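You operate a simulated robot arm through the tools that you are given. There is no shell and no other tool.

Carry out the task below with a simulated robot arm. There is one attempt and no reset: what you move stays moved.

## Task
Wind 3 metres of tape on to the core, then switch off.
Fine: zero the wound length, set the preset and let it stop by itself; one run, hands off while it turns.
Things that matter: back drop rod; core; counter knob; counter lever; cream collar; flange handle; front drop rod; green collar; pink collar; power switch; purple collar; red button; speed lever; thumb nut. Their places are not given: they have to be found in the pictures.

The check looks at the end state, three seconds after you hand in, the way a careful person would. Anything else that was tipped, shoved, dropped, spilled or broken makes it a failure.

## Robot
A 6-joint arm with a two-finger gripper, fixed in place. Base frame: the origin is at the foot of the arm, x ahead of it, y to its left, z up. Readings come in mm, rad, newtons and seconds.
With the tool pointing down near the work surface it reaches from about 180 to 700 mm from the base axis. Its first joint turns from -2.897 to 2.897 rad. Payload 1.57 kg.
The TCP is the grasp point between the finger pads, 21 mm short of the fingertips. In the tool frame z runs along the fingers and y along their closing line. Largest opening 70 mm; the body of the gripper starts 50 mm behind the TCP.
Orientation is that of the tool frame in the base frame, as [roll, pitch, yaw] about the fixed x, y, z axes, in that order (R = Rz(yaw) Ry(pitch) Rx(roll)). With the fingers straight down and closing along the base's y, the tool's x points along the base's -x, its y along +y and its z along -z.

## Interface
- The arm moves only by the tool nudge_tool. Its argument "increments" is text: rows parted by semicolons, each of 7 numbers parted by spaces: the shift along the tool's x, y, z in units of 500 mm (1.0 is 500 mm), then the turn, a rotation vector about the tool's x, y, z in units of 120 degrees (1.0 is 120 degrees), then the gripper command, from -1 (fully open) to 1 (shut), values between in proportion. In form: tx ty tz wx wy wz hand; .... A call has 1 to 20 rows; each row is the pose to reach, as a shift and turn from the pose commanded when the call began, along the tool's axes at that moment. A call with a number of a shift or a turn outside -1 to 1 is refused whole. A row lasts 0.2 s, in which the tool goes at most 50 mm and 0.15 rad; a call with a longer step from one row to the next is refused whole, and so is a gripper value outside its range. Where a pose cannot be reached the arm comes as near as it can. A force on the tool above 60 N (or 10 N above the force at the start of the call, whichever is more), or a blocked arm, ends the call early, and 0.2 s more pass. Each finger halts on what it meets, pressing with about 30 N; the grip force reading is that of the motor and also rises with nothing between the fingers. The clock runs only during rows and for 0.2 s after the last one: add rows that repeat a pose to give the fingers time. It gives the time, the measured TCP pose, the force on the tool (base axes), the opening and the grip force at its end, in the units of the frame above (readings bear some noise), with the torque about the TCP (base axes, N m) and any sound that the robot's microphone picked up.
- Cameras (640 x 400 px; columns grow to the right, rows downward): "scene" is fixed at [397.5, -500.9, 1376.8]; the picture's right is [1.00, 0.04, 0.00], its down [0.02, -0.52, -0.86] and it looks along [-0.03, 0.86, -0.52] (base axes); focal length 313 px, centre (320, 200). "wrist" rides on the gripper at [79, 4, -81] in the tool frame; the picture's right is [-0.05, 1.00, 0.00], its down [-0.67, -0.04, -0.74] and it looks along [-0.74, -0.04, 0.67] (tool axes); focal length 256 px, centre (320, 200).
- capture(camera): a new picture of that camera. The clock stands still meanwhile.
- point_at(camera, pixels): for up to 12 pixels [column, row] of the newest picture of that camera ("zoom" is the newest enlarged one), the place [x, y, z] in the base frame of the surface seen there, good to about 3 mm. The clock stands still meanwhile.
- enlarge(camera, box): a new picture of the part [left, top, right, bottom] of that camera's present view, enlarged. The clock stands still meanwhile.
- close_job(): hands the job in; it is judged then, once.

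Open the gripper and draw the arm clear of the work before you hand the job in, unless the task says otherwise.

The tools are called after ">>>" as name(argument=value, ...) on one line, values as JSON. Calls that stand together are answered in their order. nudge_tool: Moves the arm, as the interface text tells. Its arguments: {"type":"object","properties":{"increments":{"type":"string"}},"required":["increments"]} The other tools are called the same way: capture (camera) takes a picture; point_at (camera, pixels) gives the place of the surface under pixels of a picture; enlarge (camera, box) takes an enlarged picture of a part of a camera's view; close_job () hands the job in.

At the start:

```text
t: 0.0
ee_pos: [302.6, 389.6, 923.8]
ee_rot: [3.14, -0.002, -3.141]
wrist_force: [0.7, 0.2, -0.6]
moment: [0.02, 0.01, -0.01]
width: 70.1
grip_force: 0.0
```

scene: 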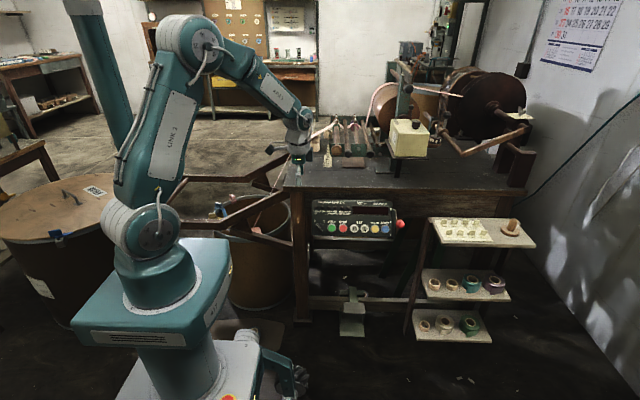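
wrist: 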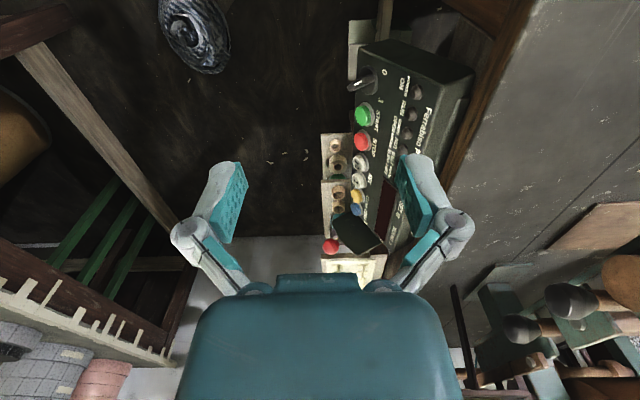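

The scene shows a bench with a winding machine, a control panel at about (355,220) and collars on shelves at (465,285). I enlarge several parts to read them.

>>> enlarge(camera="scene", box=[300, 190, 420, 265])

>>> enlarge(camera="scene", box=[400, 200, 560, 300])

>>> enlarge(camera="scene", box=[300, 50, 460, 190])

>>> enlarge(camera="scene", box=[400, 40, 560, 190])

>>> enlarge(camera="scene", box=[400, 250, 540, 350])

```text
5.33 times, centred on (360, 228) of scene
```

zoom: 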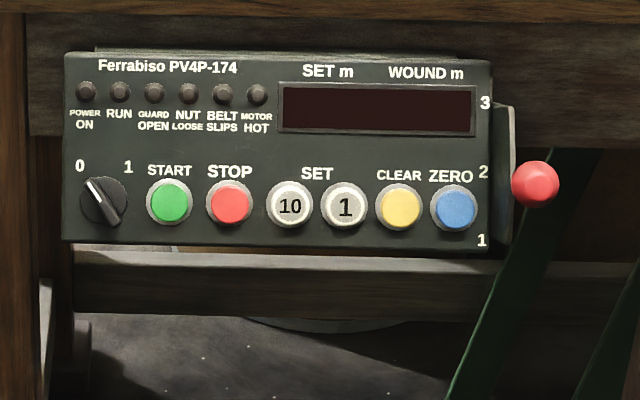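

```text
4.00 times, centred on (480, 250) of scene
```

zoom: 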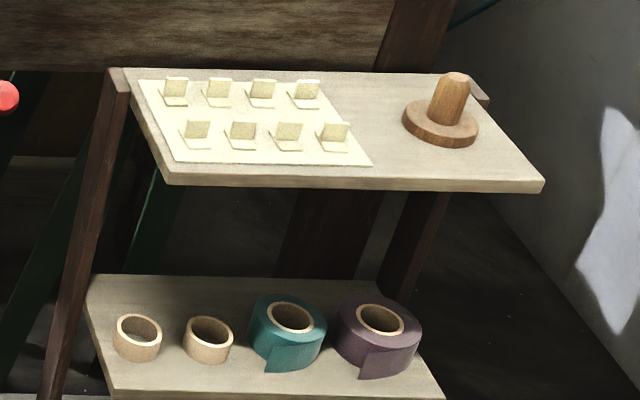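

```text
2.86 times, centred on (380, 120) of scene
```

zoom: 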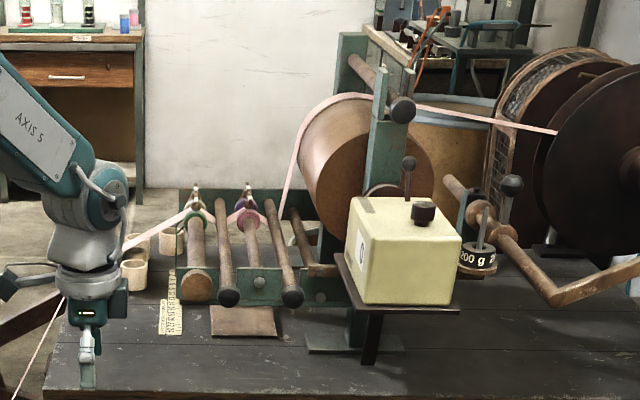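

```text
2.67 times, centred on (480, 115) of scene
```

zoom: 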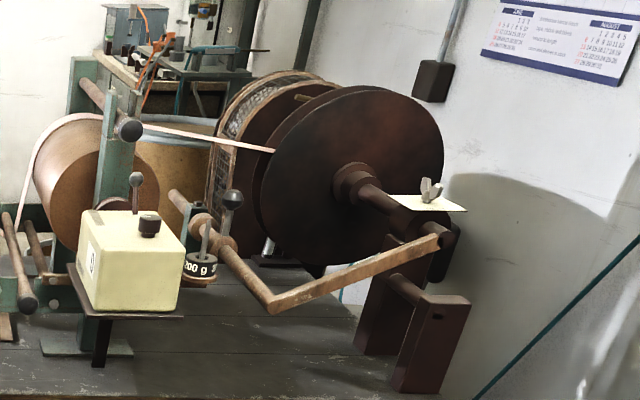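

```text
4.00 times, centred on (470, 300) of scene
```

zoom: 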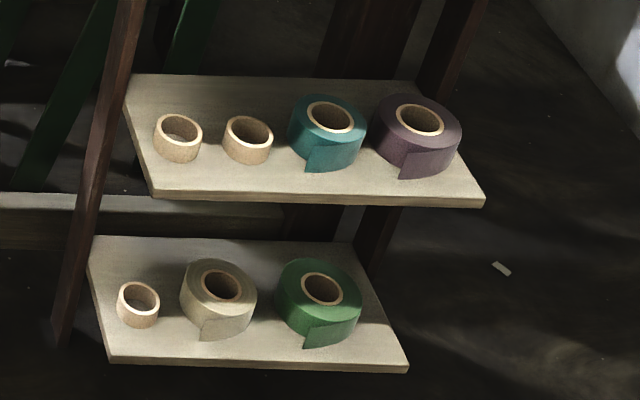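

I look more closely at the details: rods and collars, counter box, flange and nut, and the label plates.

>>> enlarge(camera="scene", box=[310, 105, 390, 170])

>>> enlarge(camera="scene", box=[380, 90, 440, 165])

>>> enlarge(camera="scene", box=[430, 60, 540, 160])

>>> enlarge(camera="scene", box=[420, 210, 540, 250])

>>> enlarge(camera="scene", box=[310, 260, 410, 350])

>>> enlarge(camera="scene", box=[170, 150, 310, 320])

>>> enlarge(camera="scene", box=[0, 130, 140, 310])

```text
6.15 times, centred on (350, 138) of scene
```

zoom: 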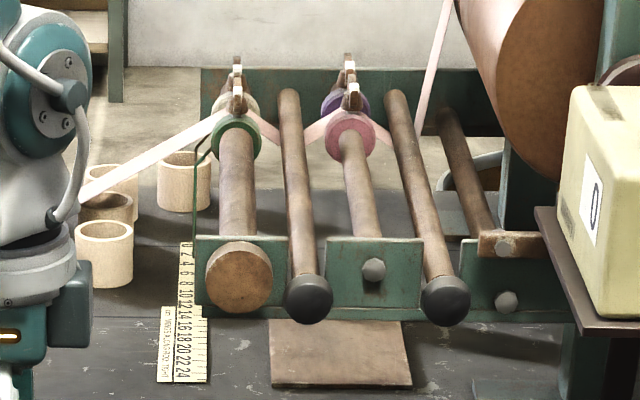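

```text
5.33 times, centred on (410, 128) of scene
```

zoom: 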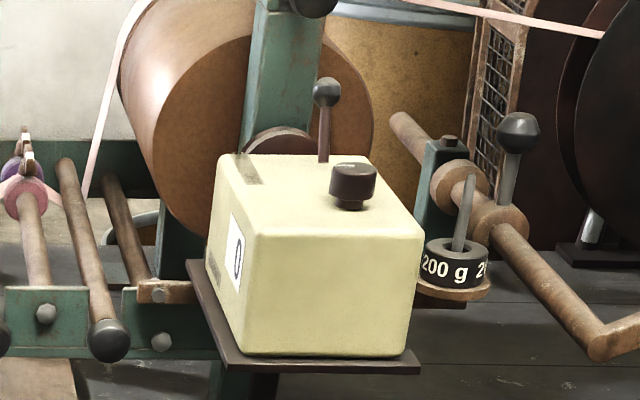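

```text
4.00 times, centred on (485, 110) of scene
```

zoom: 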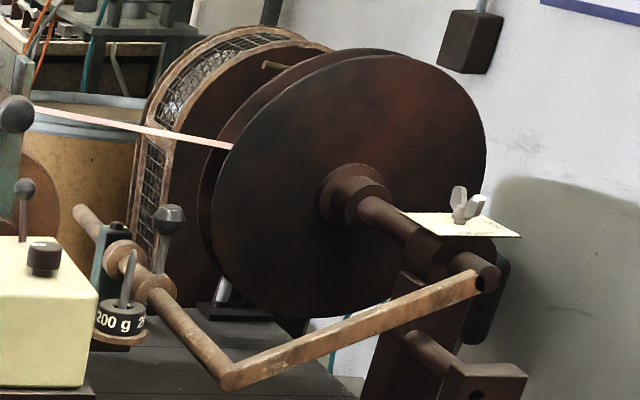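

```text
5.33 times, centred on (480, 230) of scene
```

zoom: 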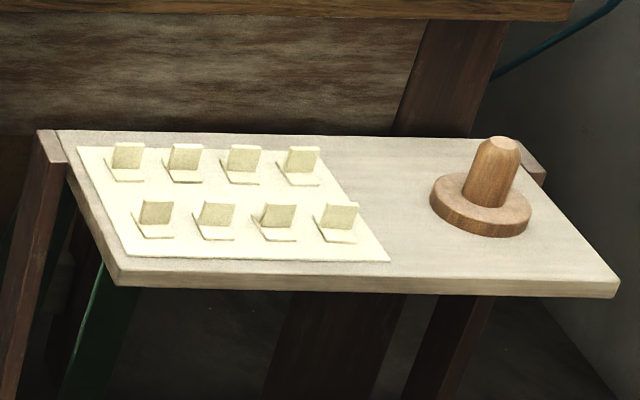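

```text
4.44 times, centred on (360, 305) of scene
```

zoom: 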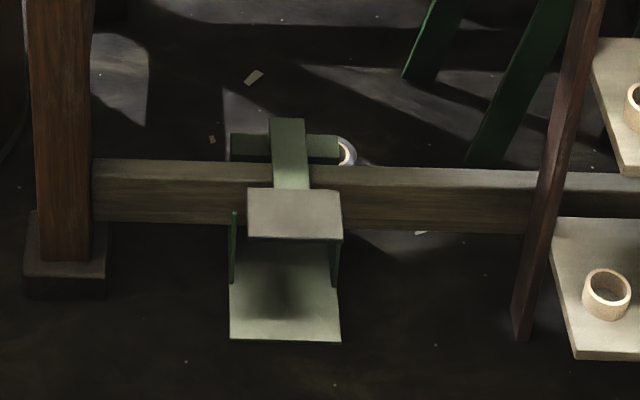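

```text
2.35 times, centred on (240, 235) of scene
```

zoom: 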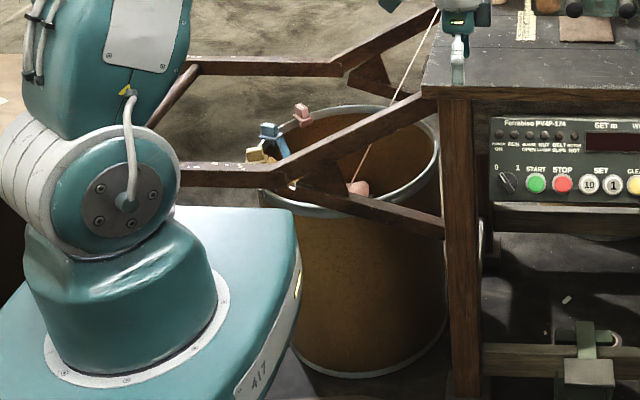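

```text
2.22 times, centred on (70, 220) of scene
```

zoom: 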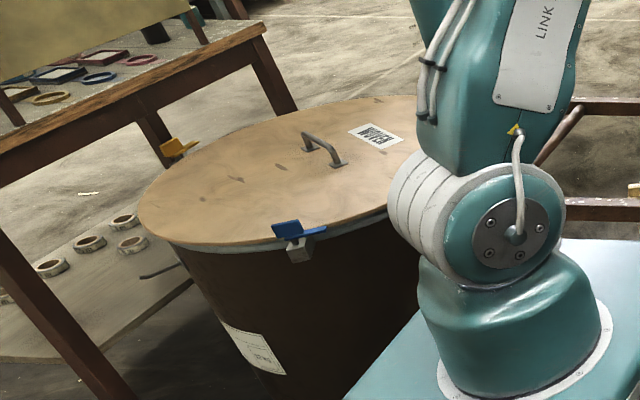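

I zoom in much tighter on key parts: collars, counter box top, the wing nut card, the weight and lever.

>>> enlarge(camera="scene", box=[330, 110, 362, 130])

>>> enlarge(camera="scene", box=[388, 100, 436, 140])

>>> enlarge(camera="scene", box=[495, 95, 535, 125])

>>> enlarge(camera="scene", box=[430, 105, 480, 150])

>>> enlarge(camera="scene", box=[385, 200, 415, 240])

>>> enlarge(camera="scene", box=[310, 110, 350, 170])

>>> enlarge(camera="scene", box=[380, 60, 450, 115])

>>> enlarge(camera="scene", box=[430, 60, 490, 100])

```text
16.00 times, centred on (346, 120) of scene
```

zoom: 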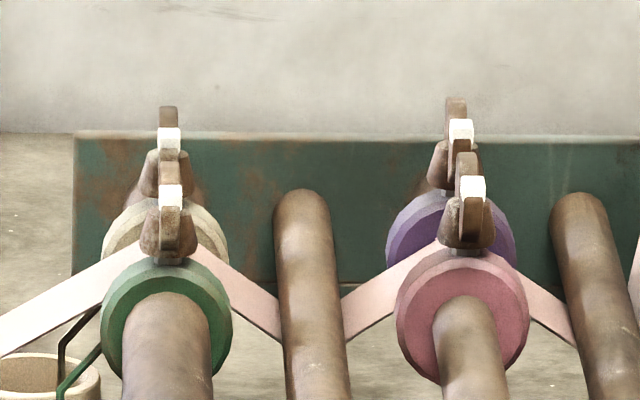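

```text
10.00 times, centred on (412, 120) of scene
```

zoom: 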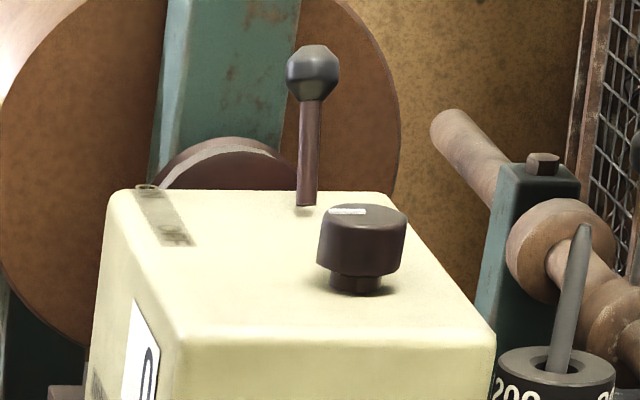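

```text
13.33 times, centred on (515, 110) of scene
```

zoom: 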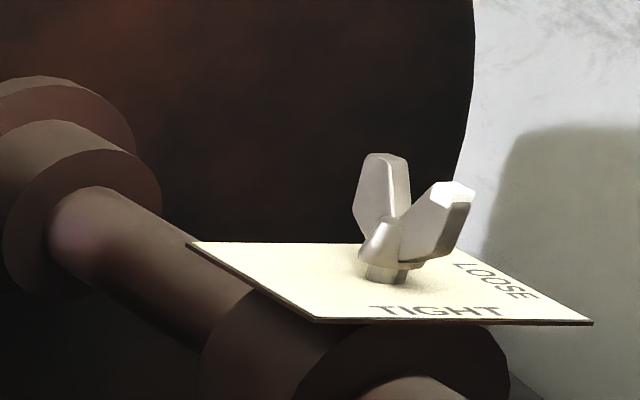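

```text
8.89 times, centred on (455, 128) of scene
```

zoom: 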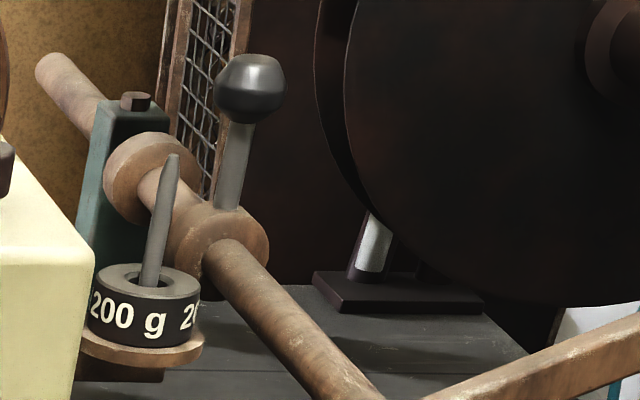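

```text
10.00 times, centred on (400, 220) of scene
```

zoom: 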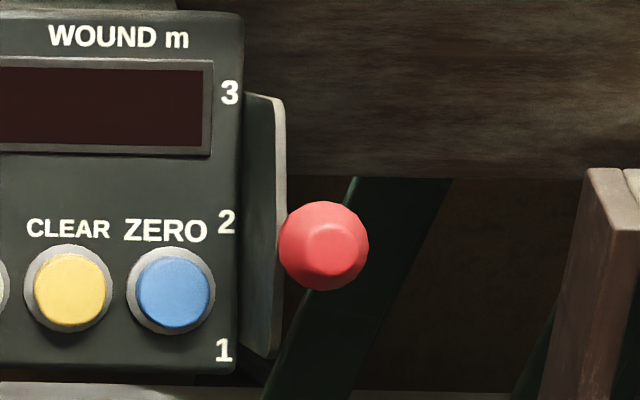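

```text
6.67 times, centred on (330, 140) of scene
```

zoom: 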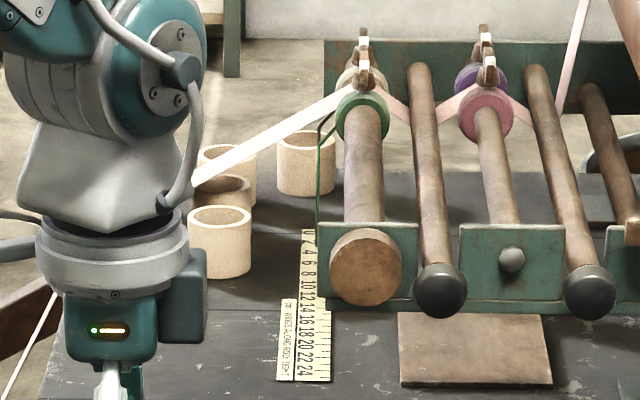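

```text
7.27 times, centred on (415, 88) of scene
```

zoom: 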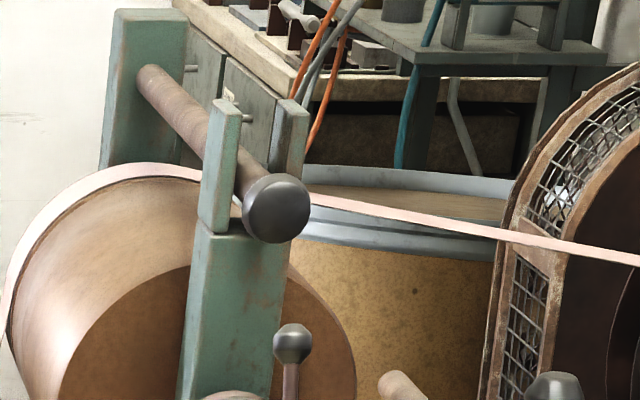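

```text
10.00 times, centred on (460, 80) of scene
```

zoom: 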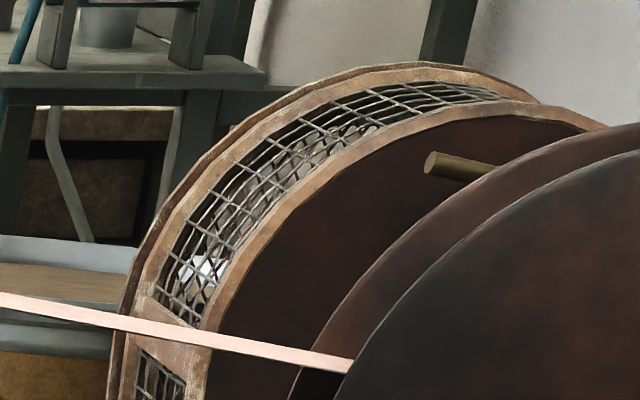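

Now I measure the places of the panel parts and machine parts using the scene picture: panel buttons at row ~229, the red ball at (400,224), counter box, etc.

>>> capture(camera="scene")

>>> point_at(camera="scene", pixels=[[319.5, 228], [331.5, 228], [343, 228.5], [354, 229], [364.5, 229], [374.5, 229], [385, 229.5], [400.5, 224.5], [315, 205], [389, 205], [315, 232], [389, 234]])

>>> point_at(camera="scene", pixels=[[411, 107], [414, 123], [395, 122], [397, 147], [428, 130], [452, 114], [452, 133], [476, 158], [518, 138], [515, 110], [510, 125], [455, 140]])

>>> point_at(camera="scene", pixels=[[340, 127], [339, 120], [352, 127], [353, 121], [348, 156], [365, 156], [339, 150], [346, 125], [360, 122], [400, 85], [465, 76], [480, 95]])

>>> point_at(camera="scene", pixels=[[440, 232], [512, 226], [434, 285], [452, 286], [472, 285], [495, 285], [425, 326], [445, 325], [470, 325], [351, 320], [300, 175], [524, 180]])

```text
taken
```

scene: 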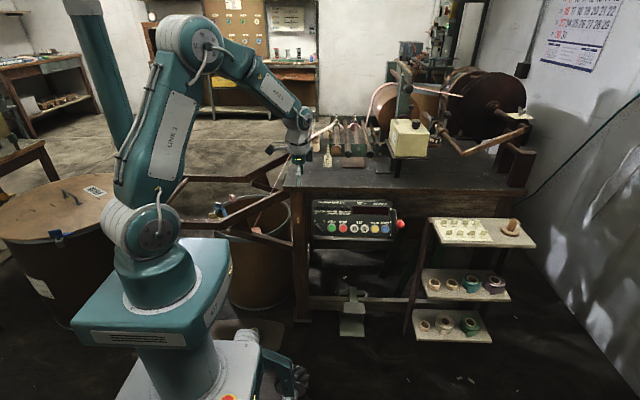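

```text
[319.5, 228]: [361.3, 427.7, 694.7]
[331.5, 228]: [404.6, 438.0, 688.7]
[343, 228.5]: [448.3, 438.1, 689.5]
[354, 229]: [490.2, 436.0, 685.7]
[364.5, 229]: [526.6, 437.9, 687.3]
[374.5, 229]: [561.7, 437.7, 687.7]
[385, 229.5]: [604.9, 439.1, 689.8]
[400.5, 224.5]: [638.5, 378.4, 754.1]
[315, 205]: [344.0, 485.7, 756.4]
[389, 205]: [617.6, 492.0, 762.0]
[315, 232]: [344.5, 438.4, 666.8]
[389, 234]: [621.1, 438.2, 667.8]
```

```text
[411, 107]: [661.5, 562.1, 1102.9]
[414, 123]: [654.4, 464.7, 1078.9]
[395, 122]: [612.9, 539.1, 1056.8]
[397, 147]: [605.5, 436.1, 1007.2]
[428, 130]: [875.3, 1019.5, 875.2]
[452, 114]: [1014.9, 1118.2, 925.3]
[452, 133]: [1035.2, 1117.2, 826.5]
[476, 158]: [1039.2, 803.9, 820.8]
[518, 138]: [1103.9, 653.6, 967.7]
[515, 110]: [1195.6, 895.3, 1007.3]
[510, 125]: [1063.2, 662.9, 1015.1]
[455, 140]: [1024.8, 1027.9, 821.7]
```

```text
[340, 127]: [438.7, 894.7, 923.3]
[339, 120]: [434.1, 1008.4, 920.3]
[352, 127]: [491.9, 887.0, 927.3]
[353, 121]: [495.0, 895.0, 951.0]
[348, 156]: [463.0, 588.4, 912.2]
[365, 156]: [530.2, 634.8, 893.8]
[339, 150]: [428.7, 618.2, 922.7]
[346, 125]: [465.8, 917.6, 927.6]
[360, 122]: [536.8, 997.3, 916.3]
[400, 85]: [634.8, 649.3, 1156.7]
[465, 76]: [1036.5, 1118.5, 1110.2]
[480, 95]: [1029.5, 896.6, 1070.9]
```

```text
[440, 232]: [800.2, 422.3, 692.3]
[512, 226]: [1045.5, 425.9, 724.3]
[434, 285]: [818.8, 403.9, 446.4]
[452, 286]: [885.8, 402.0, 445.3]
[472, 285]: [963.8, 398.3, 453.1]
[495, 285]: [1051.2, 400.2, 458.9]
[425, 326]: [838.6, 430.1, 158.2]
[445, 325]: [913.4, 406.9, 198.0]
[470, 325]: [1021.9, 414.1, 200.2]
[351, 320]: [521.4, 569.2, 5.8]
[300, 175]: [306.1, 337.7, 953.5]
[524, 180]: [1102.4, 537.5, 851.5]
```

I measure the robot's own joints and the nut/card/handle places with finer zooms to learn what is within reach.

>>> point_at(camera="scene", pixels=[[155, 232], [205, 40], [302, 118], [165, 265], [185, 300], [110, 338], [240, 385], [299, 165], [206, 270], [175, 120]])

>>> enlarge(camera="scene", box=[495, 95, 535, 125])

>>> point_at(camera="zoom", pixels=[[381, 190], [438, 225], [383, 270], [330, 265], [430, 310], [350, 350], [460, 340], [100, 200], [60, 120], [200, 280]])

```text
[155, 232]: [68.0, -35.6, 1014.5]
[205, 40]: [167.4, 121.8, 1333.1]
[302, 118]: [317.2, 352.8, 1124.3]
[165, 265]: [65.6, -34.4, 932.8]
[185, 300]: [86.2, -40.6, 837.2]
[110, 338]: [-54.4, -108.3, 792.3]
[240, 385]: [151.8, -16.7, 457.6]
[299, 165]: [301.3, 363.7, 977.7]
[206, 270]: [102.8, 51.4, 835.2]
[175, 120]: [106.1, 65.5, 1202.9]
```

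```text
13.33 times, centred on (515, 110) of scene
```

zoom: 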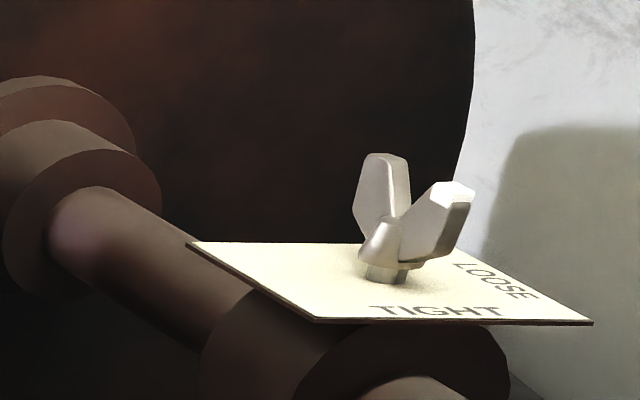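

```text
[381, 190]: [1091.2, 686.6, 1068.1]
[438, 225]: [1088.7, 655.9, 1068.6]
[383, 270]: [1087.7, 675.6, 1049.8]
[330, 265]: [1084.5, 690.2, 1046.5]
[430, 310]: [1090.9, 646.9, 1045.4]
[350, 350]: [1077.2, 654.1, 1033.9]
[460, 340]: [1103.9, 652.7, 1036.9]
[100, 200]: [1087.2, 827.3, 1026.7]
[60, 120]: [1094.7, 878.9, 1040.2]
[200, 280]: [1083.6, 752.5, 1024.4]
```

The thumb nut is far off (1090, 670, 1065) but its wings point along y towards TIGHT. I look at the counter box closely for markings, and at the left side of the box face.

>>> enlarge(camera="scene", box=[395, 115, 415, 130])

>>> enlarge(camera="scene", box=[386, 125, 410, 160])

>>> enlarge(camera="scene", box=[326, 140, 346, 170])

>>> enlarge(camera="scene", box=[405, 100, 430, 128])

>>> enlarge(camera="scene", box=[445, 60, 535, 130])

>>> enlarge(camera="scene", box=[310, 198, 395, 240])

```text
16.00 times, centred on (405, 122) of scene
```

zoom: 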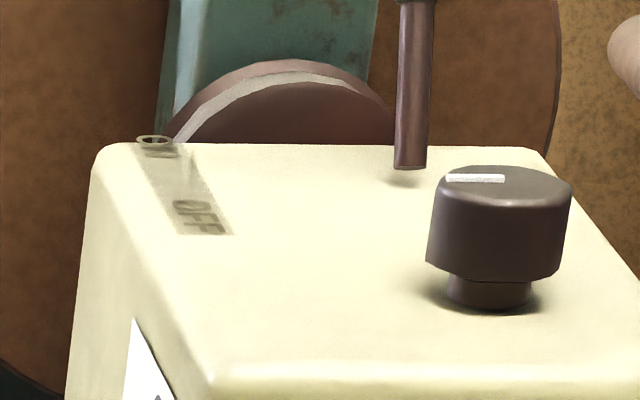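

```text
11.43 times, centred on (398, 142) of scene
```

zoom: 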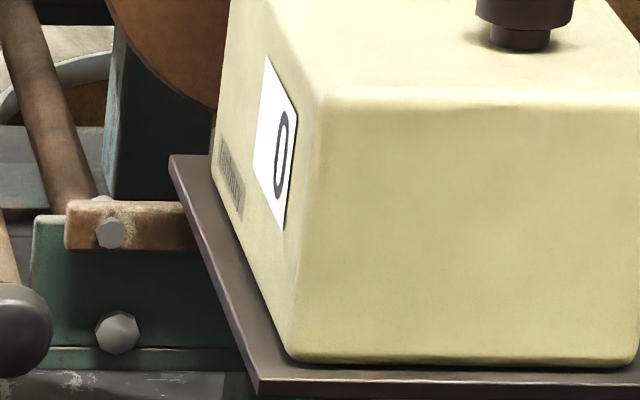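

```text
13.33 times, centred on (336, 155) of scene
```

zoom: 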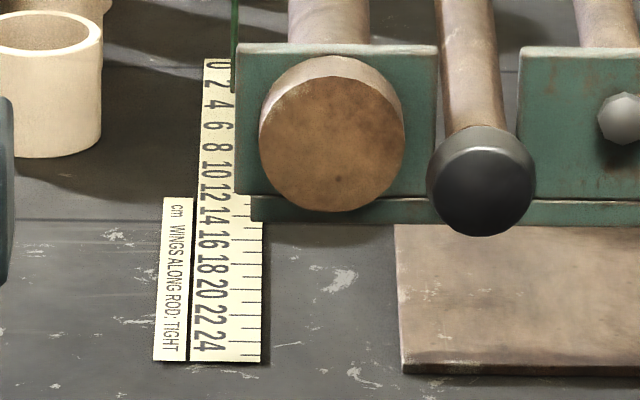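

```text
14.29 times, centred on (418, 114) of scene
```

zoom: 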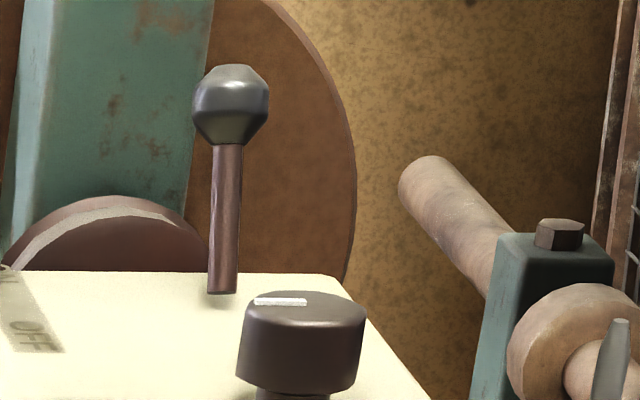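

```text
5.71 times, centred on (490, 95) of scene
```

zoom: 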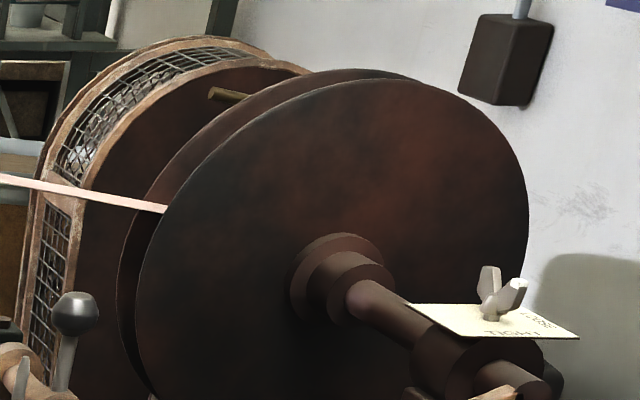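

```text
7.53 times, centred on (352, 219) of scene
```

zoom: 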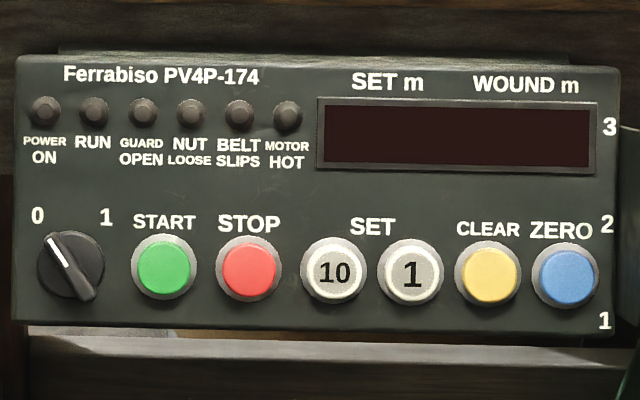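

The counter box has an ON/OFF label by its lever; I measure the label, lever and knob, and the small counter wheel to see whether the lever is ON.

>>> enlarge(camera="scene", box=[393, 102, 428, 132])

>>> point_at(camera="zoom", pixels=[[330, 85], [323, 190], [325, 205], [180, 215], [225, 275], [320, 285], [345, 290], [420, 215], [370, 240], [110, 330], [260, 175], [395, 300]])

```text
13.33 times, centred on (410, 117) of scene
```

zoom: 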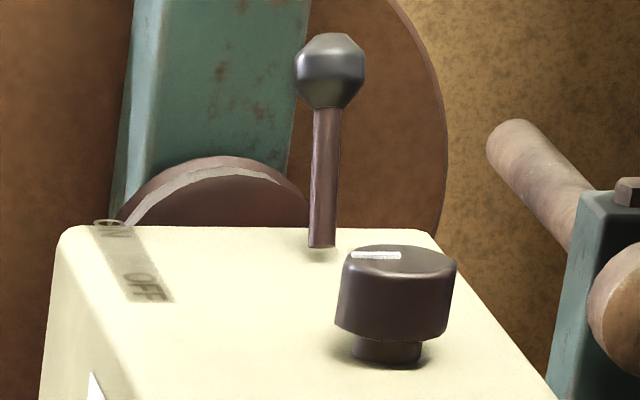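

```text
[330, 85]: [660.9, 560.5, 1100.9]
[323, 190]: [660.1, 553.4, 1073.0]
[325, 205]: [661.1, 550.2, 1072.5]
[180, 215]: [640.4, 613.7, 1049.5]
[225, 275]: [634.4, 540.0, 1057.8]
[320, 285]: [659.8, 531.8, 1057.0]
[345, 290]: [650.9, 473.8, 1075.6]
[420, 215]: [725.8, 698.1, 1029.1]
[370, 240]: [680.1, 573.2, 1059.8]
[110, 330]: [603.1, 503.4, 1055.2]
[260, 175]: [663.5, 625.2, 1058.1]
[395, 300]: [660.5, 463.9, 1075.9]
```

The lever leans to +y, towards ON (ball centre y≈569, stem y≈556), and the panel face is tilted up about 28°. I first swing the tool away from the bench and turn it 90° about its axis so that its closing line runs along base x, shutting the fingers.

>>> nudge_tool(increments="-0.01 -0.02 0.01 0 0 0.0625 1; -0.02 -0.04 0.02 0 0 0.125 1; -0.035 -0.06 0.035 0 0 0.1875 1; -0.05 -0.08 0.05 0 0 0.25 1; -0.06 -0.1 0.06 0 0 0.3125 1; -0.07 -0.12 0.07 0 0 0.375 1; -0.08 -0.14 0.08 0 0 0.4375 1; -0.09 -0.15 0.09 0 0 0.5 1; -0.1 -0.16 0.1 0 0 0.5625 1; -0.11 -0.17 0.11 0 0 0.625 1; -0.12 -0.175 0.12 0 0 0.6875 1; -0.134 -0.18 0.14 0 0 0.75 1; -0.134 -0.18 0.14 0 0 0.75 1")

```text
t: 2.8
ee_pos: [368.3, 299.4, 854.3]
ee_rot: [-3.14, -0.001, 1.569]
wrist_force: [0.1, 0.0, 0.4]
moment: [0.0, 0.04, 0.0]
width: 0.0
grip_force: 28.9
```

The turn worked (yaw 1.569). Now I tilt the tool 62° about its y so the fingers point along the panel normal (0, 0.88, -0.47).

>>> nudge_tool(increments="0 0 0 0 0.0575 0 1; 0 0 0 0 0.115 0 1; 0 0 0 0 0.1725 0 1; 0 0 0 0 0.23 0 1; 0 0 0 0 0.2875 0 1; 0 0 0 0 0.345 0 1; 0 0 0 0 0.4025 0 1; 0 0 0 0 0.46 0 1; 0 0 0 0 0.5167 0 1; 0 0 0 0 0.5167 0 1")

>>> capture(camera="wrist")

>>> capture(camera="scene")

```text
t: 5.0
ee_pos: [369.0, 300.1, 853.2]
ee_rot: [-3.139, -1.086, 1.568]
wrist_force: [-0.6, 1.1, -0.1]
moment: [0.01, 0.0, 0.03]
width: 0.0
grip_force: 29.0
```

```text
taken
```

wrist: 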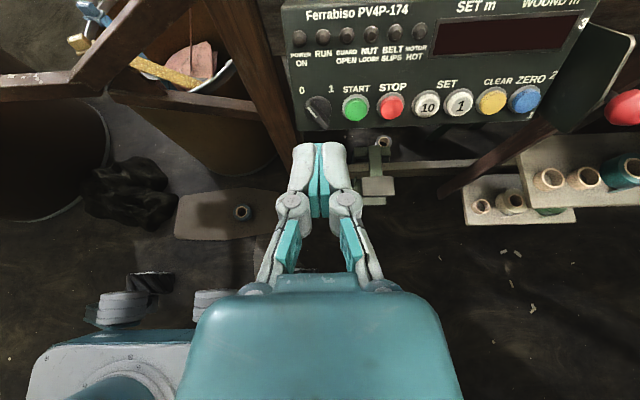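

```text
taken
```

scene: 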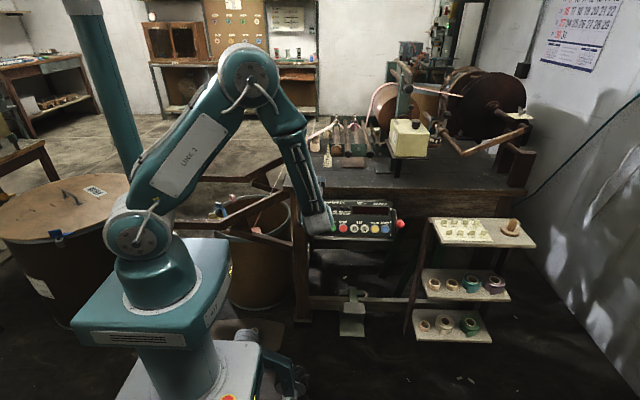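

The tilt worked and the wrist camera now sees the panel upright. I enlarge the switch and buttons and measure them.

>>> enlarge(camera="wrist", box=[280, 70, 560, 150])

>>> enlarge(camera="wrist", box=[290, 80, 350, 130])

>>> point_at(camera="wrist", pixels=[[318, 110], [355, 108], [391, 106], [426, 104], [459, 102], [491, 100], [524, 98], [622, 108], [300, 70], [540, 60], [310, 125], [500, 115]])

```text
2.29 times, centred on (420, 110) of wrist
```

zoom: 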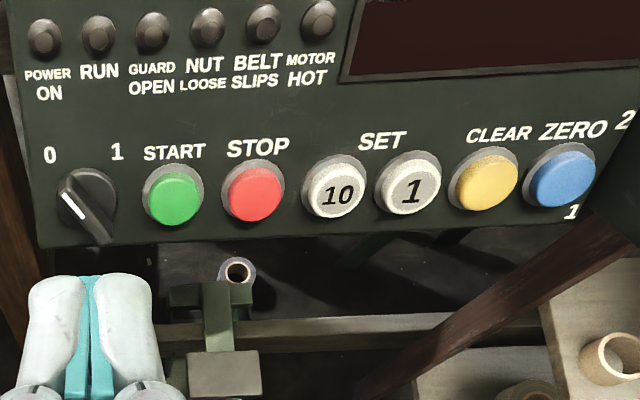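

```text
8.00 times, centred on (320, 105) of wrist
```

zoom: 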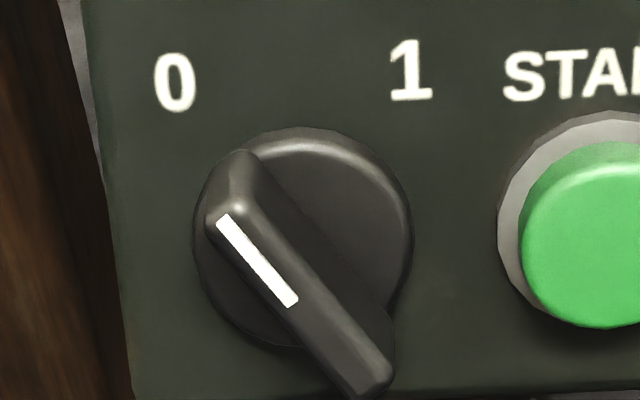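

```text
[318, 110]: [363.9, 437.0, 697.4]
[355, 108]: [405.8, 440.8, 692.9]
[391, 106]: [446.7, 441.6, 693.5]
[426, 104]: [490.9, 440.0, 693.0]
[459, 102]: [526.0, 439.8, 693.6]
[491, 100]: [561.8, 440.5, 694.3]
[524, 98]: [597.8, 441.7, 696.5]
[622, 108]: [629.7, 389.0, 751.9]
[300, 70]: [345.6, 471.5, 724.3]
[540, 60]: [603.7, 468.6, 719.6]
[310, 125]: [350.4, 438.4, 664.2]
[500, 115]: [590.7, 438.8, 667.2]
```

The power switch is a bar knob pointing at 0. I measure points on its ridge, disc and the panel in this zoom to get its axis and ridge direction.

>>> point_at(camera="zoom", pixels=[[222, 218], [292, 302], [240, 165], [240, 205], [350, 365], [370, 390], [330, 150], [400, 250], [205, 260], [270, 260], [175, 85], [410, 75]])

>>> point_at(camera="zoom", pixels=[[340, 215], [365, 300], [240, 300], [310, 270], [330, 320], [290, 240], [430, 300], [150, 300], [300, 100]])

```text
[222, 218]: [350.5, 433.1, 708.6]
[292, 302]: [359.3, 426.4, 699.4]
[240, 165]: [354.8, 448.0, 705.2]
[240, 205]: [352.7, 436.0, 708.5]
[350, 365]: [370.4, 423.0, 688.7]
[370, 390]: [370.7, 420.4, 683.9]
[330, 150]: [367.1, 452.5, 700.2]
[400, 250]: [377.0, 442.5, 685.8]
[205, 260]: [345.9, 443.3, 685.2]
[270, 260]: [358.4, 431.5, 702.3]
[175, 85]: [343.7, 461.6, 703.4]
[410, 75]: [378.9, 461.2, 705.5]
```

```text
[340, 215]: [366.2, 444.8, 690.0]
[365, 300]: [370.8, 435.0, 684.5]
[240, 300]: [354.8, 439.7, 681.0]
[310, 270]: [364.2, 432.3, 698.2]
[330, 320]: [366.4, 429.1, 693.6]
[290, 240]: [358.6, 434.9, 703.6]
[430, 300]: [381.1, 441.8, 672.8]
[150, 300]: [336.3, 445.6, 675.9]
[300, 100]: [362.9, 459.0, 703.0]
```

The ridge centre is about (361, 426, 697), pointing 34° left of up, standing about 26 mm off the panel. I move to a stand-off 60 mm back with the tool rolled −34° and the fingers opened to about 30 mm, and check the bench edge position.

>>> point_at(camera="scene", pixels=[[340, 186], [420, 188], [340, 193], [500, 188], [360, 180]])

>>> nudge_tool(increments="-0.026 -0.0026 0.0396 0 0 -0.0472 0.14; -0.052 -0.0051 0.0791 0 0 -0.0944 0.14; -0.078 -0.0077 0.1187 0 0 -0.1417 0.14; -0.104 -0.0103 0.1583 0 0 -0.1889 0.14; -0.13 -0.0128 0.1978 0 0 -0.2361 0.14; -0.1564 -0.0154 0.2374 0 0 -0.2833 0.14; -0.1564 -0.0154 0.2374 0 0 -0.2833 0.14")

>>> capture(camera="wrist")

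>>> capture(camera="scene")

```text
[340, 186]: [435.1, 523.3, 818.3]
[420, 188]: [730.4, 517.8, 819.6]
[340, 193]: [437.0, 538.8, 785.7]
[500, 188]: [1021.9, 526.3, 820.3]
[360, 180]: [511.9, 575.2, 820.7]
```

```text
t: 6.6
ee_pos: [361.3, 367.8, 729.4]
ee_rot: [2.33, -0.822, 2.535]
wrist_force: [0.9, -0.2, 0.2]
moment: [0.03, 0.0, -0.01]
width: 30.3
grip_force: 0.0
```

```text
taken
```

wrist: 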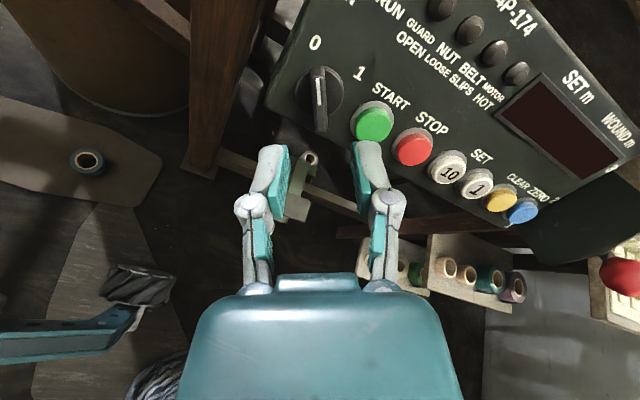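

```text
taken
```

scene: 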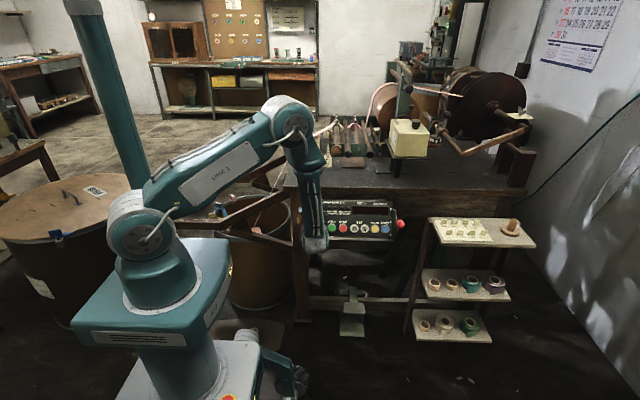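

The ridge now stands upright in the wrist picture at column ~320, midway between the fingers (290 and 355). I advance 57 mm along the tool axis so the fingertips straddle the ridge.

>>> nudge_tool(increments="0 0 0.02 0 0 0 0.14; 0 0 0.04 0 0 0 0.14; 0 0 0.06 0 0 0 0.14; 0 0 0.08 0 0 0 0.14; 0 0 0.1 0 0 0 0.14; 0 0 0.114 0 0 0 0.14; 0 0 0.114 0 0 0 0.14")

>>> capture(camera="wrist")

>>> enlarge(camera="wrist", box=[260, 90, 400, 200])

```text
t: 8.2
ee_pos: [361.7, 418.4, 702.3]
ee_rot: [2.329, -0.823, 2.532]
wrist_force: [-0.3, 0.5, 0.8]
moment: [0.0, -0.04, -0.02]
width: 30.2
grip_force: 0.0
```

```text
taken
```

wrist: 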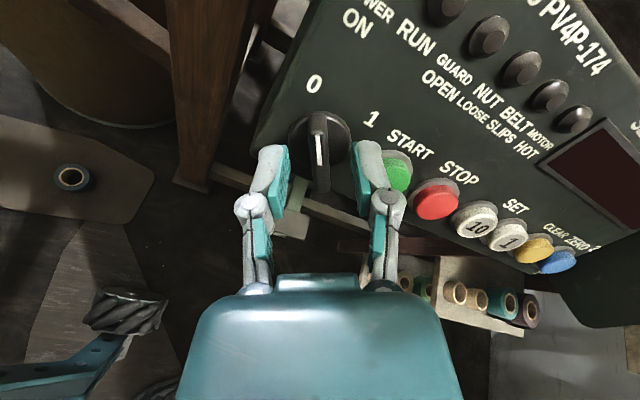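

```text
3.64 times, centred on (330, 145) of wrist
```

zoom: 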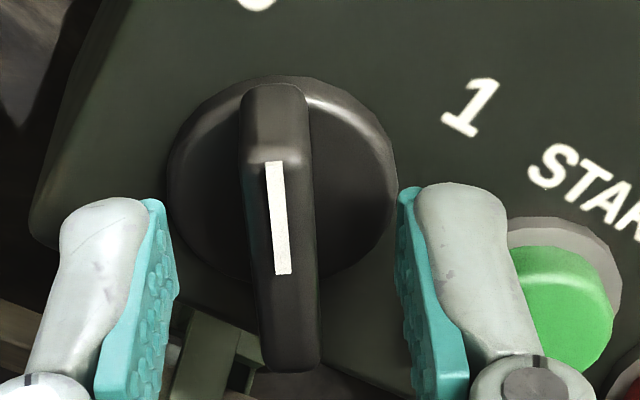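

The fingertips lie about 10 mm past the ridge top on both sides, so I go 3 mm deeper and close on the ridge.

>>> nudge_tool(increments="0 0 0.006 0 0 0 0.14; 0 0 0.006 0 0 0 0.5; 0 0 0.006 0 0 0 0.8; 0 0 0.006 0 0 0 1; 0 0 0.006 0 0 0 1")

>>> enlarge(camera="wrist", box=[260, 90, 400, 200])

```text
t: 9.4
ee_pos: [361.1, 420.0, 700.0]
ee_rot: [2.33, -0.825, 2.536]
wrist_force: [0.0, 2.1, -2.7]
moment: [0.01, 0.0, 0.01]
width: 9.1
grip_force: 31.9
```

```text
3.64 times, centred on (330, 145) of wrist
```

zoom: 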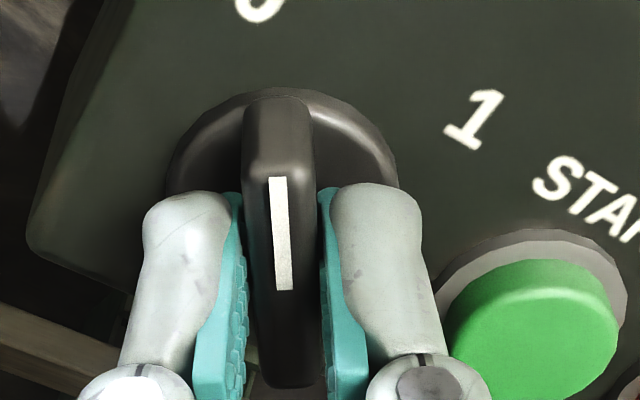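

The ridge is gripped (width 9.1 mm). I turn the tool 68° clockwise about its axis to bring the pointer to 1.

>>> nudge_tool(increments="0 0 0 0 0 0.0567 1; 0 0 0 0 0 0.1133 1; 0 0 0 0 0 0.17 1; 0 0 0 0 0 0.2267 1; 0 0 0 0 0 0.2833 1; 0 0 0 0 0 0.34 1; 0 0 0 0 0 0.3967 1; 0 0 0 0 0 0.4533 1; 0 0 0 0 0 0.51 1; 0 0 0 0 0 0.5667 1; 0 0 0 0 0 0.5667 1")

>>> capture(camera="wrist")

>>> enlarge(camera="scene", box=[300, 190, 420, 265])

```text
t: 11.8
ee_pos: [363.9, 421.1, 701.0]
ee_rot: [-2.327, -0.819, 0.601]
wrist_force: [24.3, 6.6, -4.2]
moment: [0.43, -0.35, -0.65]
width: 8.9
grip_force: 31.6
```

```text
taken
```

wrist: 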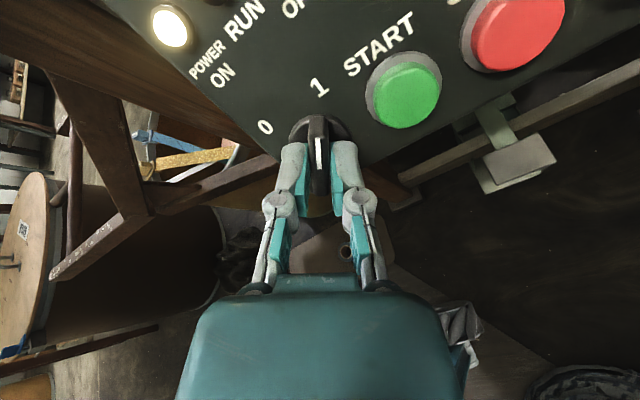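

```text
5.33 times, centred on (360, 228) of scene
```

zoom: 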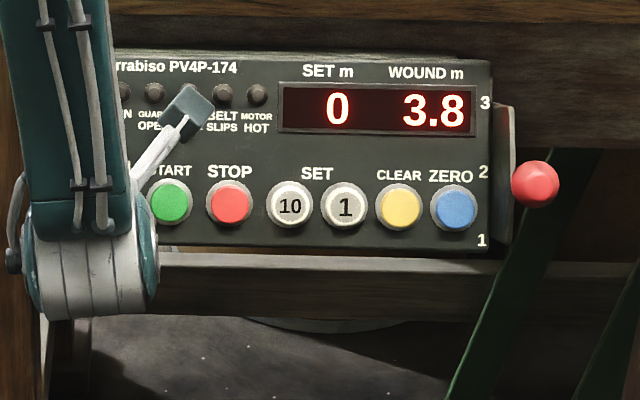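

The POWER ON lamp is lit and the display reads SET 0, WOUND 3.8. I open the fingers and back straight out 60 mm.

>>> nudge_tool(increments="0 0 0 0 0 0 0.6; 0 0 0 0 0 0 0.14; 0 0 0 0 0 0 0.14; 0 0 -0.03 0 0 0 0.14; 0 0 -0.06 0 0 0 0.14; 0 0 -0.09 0 0 0 0.14; 0 0 -0.12 0 0 0 0.14; 0 0 -0.16 0 0 0 0.14; 0 0 -0.16 0 0 0 0.14")

>>> enlarge(camera="scene", box=[300, 190, 420, 265])

>>> capture(camera="wrist")

```text
t: 13.8
ee_pos: [360.4, 348.2, 738.5]
ee_rot: [-2.329, -0.82, 0.604]
wrist_force: [-0.7, -0.2, 0.7]
moment: [0.02, 0.02, 0.02]
width: 30.1
grip_force: 0.1
```

```text
5.33 times, centred on (360, 228) of scene
```

zoom: 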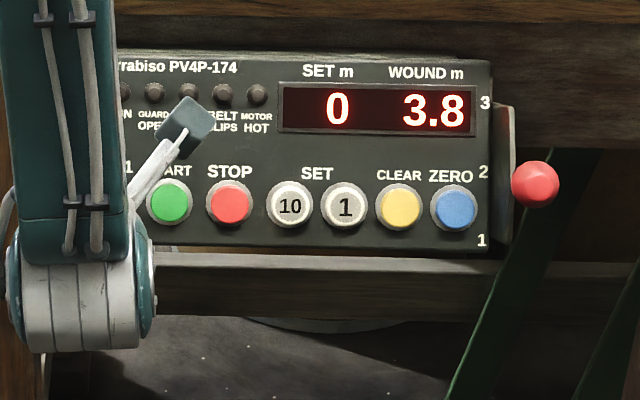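

```text
taken
```

wrist: 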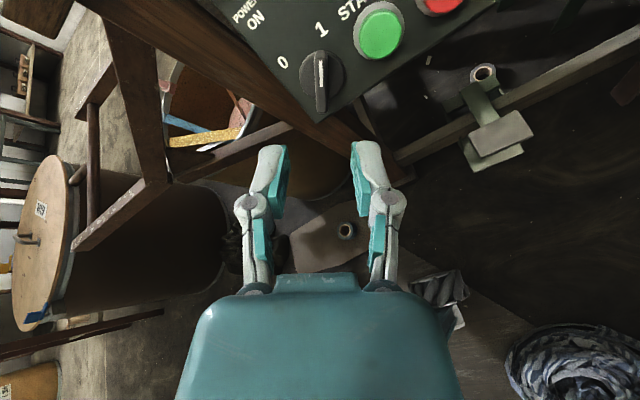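

The switch now points at 1. I roll the tool back −34° to upright and shut the fingers to make a pressing tip.

>>> nudge_tool(increments="0 0 -0.02 0 0 -0.0567 0.4; 0 0 -0.04 0 0 -0.1133 0.8; 0 0 -0.06 0 0 -0.17 1; 0 0 -0.06 0 0 -0.2267 1; 0 0 -0.06 0 0 -0.2833 1; 0 0 -0.06 0 0 -0.2833 1")

>>> enlarge(camera="scene", box=[300, 190, 420, 265])

>>> capture(camera="wrist")

```text
t: 15.2
ee_pos: [361.3, 322.8, 753.4]
ee_rot: [-3.138, -1.084, 1.571]
wrist_force: [-0.2, 0.4, -0.4]
moment: [0.02, 0.03, 0.01]
width: 0.0
grip_force: 28.1
```

```text
5.33 times, centred on (360, 228) of scene
```

zoom: 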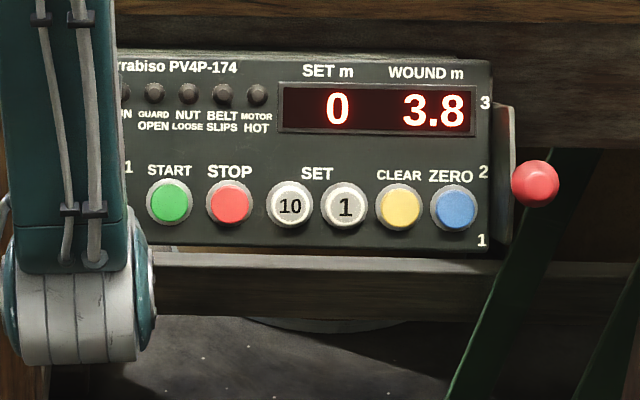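

```text
taken
```

wrist: 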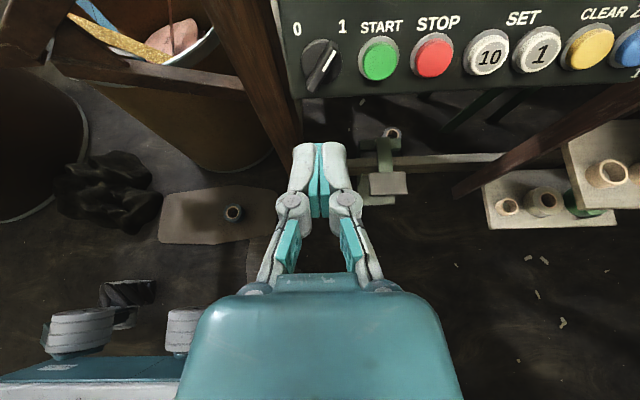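

All warning lamps (GUARD, NUT, BELT, HOT) are dark. Before pressing anything I look at the counter box's left face again, now that power is on.

>>> enlarge(camera="scene", box=[388, 122, 404, 152])

>>> enlarge(camera="scene", box=[388, 112, 424, 136])

>>> enlarge(camera="scene", box=[384, 205, 404, 235])

```text
13.33 times, centred on (396, 137) of scene
```

zoom: 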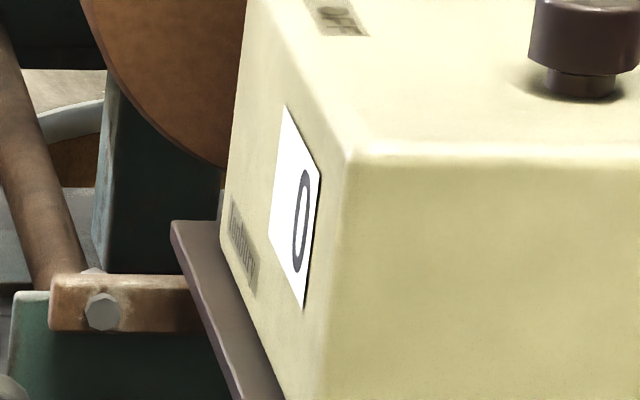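

```text
16.00 times, centred on (406, 124) of scene
```

zoom: 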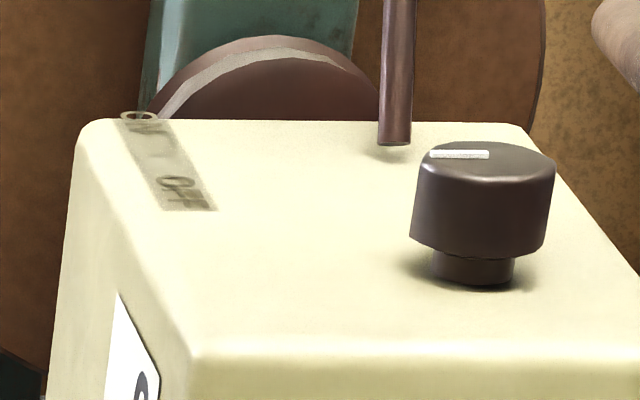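

```text
13.33 times, centred on (394, 220) of scene
```

zoom: 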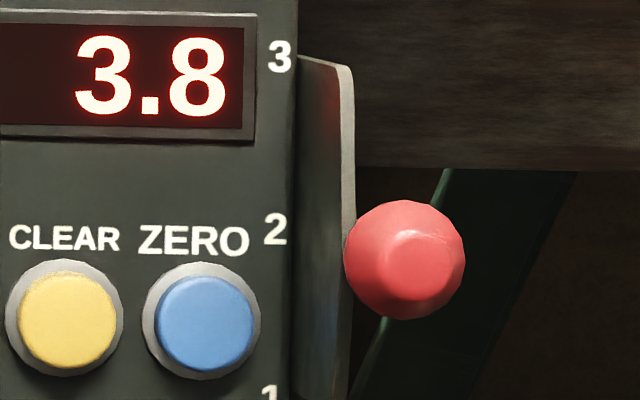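

The label text is too small to read from here; I'll look at that box later with the wrist camera. The red ball (centre ≈(642,393,744)) is close to ZERO, so I roll the tool −90° (narrow side across x) while moving to a stand-off in front of ZERO at about (598, 385, 721).

>>> nudge_tool(increments="0 0.039 0 0 0 -0.0625 1; 0 0.079 0 0 0 -0.125 1; 0 0.118 0 0 0 -0.1875 1; 0 0.158 0 0 0 -0.25 1; 0 0.197 0 0 0 -0.3125 1; 0 0.237 0 0 0 -0.375 1; 0 0.276 0 0 0 -0.4375 1; 0 0.315 0 0 0 -0.5 1; 0 0.355 0 0 0 -0.5625 1; 0 0.394 0 0 0 -0.625 1; 0 0.434 0 0 0 -0.6875 1; 0.0014 0.473 0 0 0 -0.75 1; 0.0014 0.473 0.07 0 0 -0.75 1; 0.0014 0.473 0.14 0 0 -0.75 1; 0.0014 0.473 0.14 0 0 -0.75 1")

>>> capture(camera="wrist")

>>> capture(camera="scene")

```text
t: 18.4
ee_pos: [596.7, 387.0, 719.6]
ee_rot: [2.057, -0.002, -3.142]
wrist_force: [-0.5, -0.7, -0.1]
moment: [-0.03, -0.04, -0.01]
width: 0.0
grip_force: 28.8
```

```text
taken
```

wrist: 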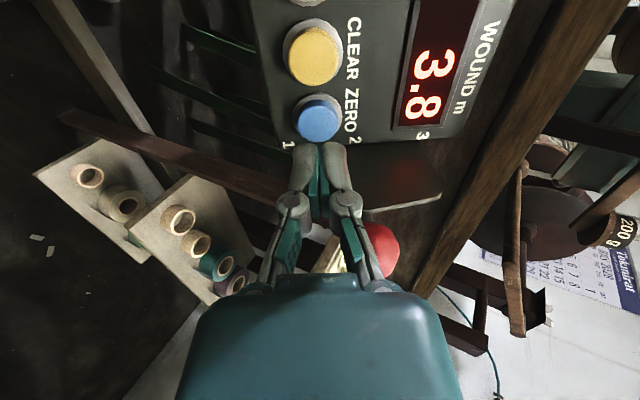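

```text
taken
```

scene: 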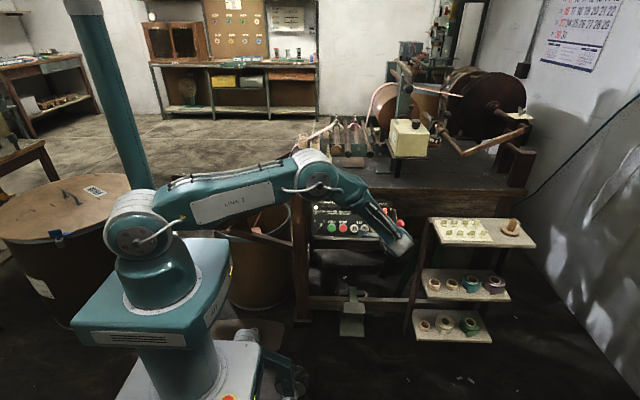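

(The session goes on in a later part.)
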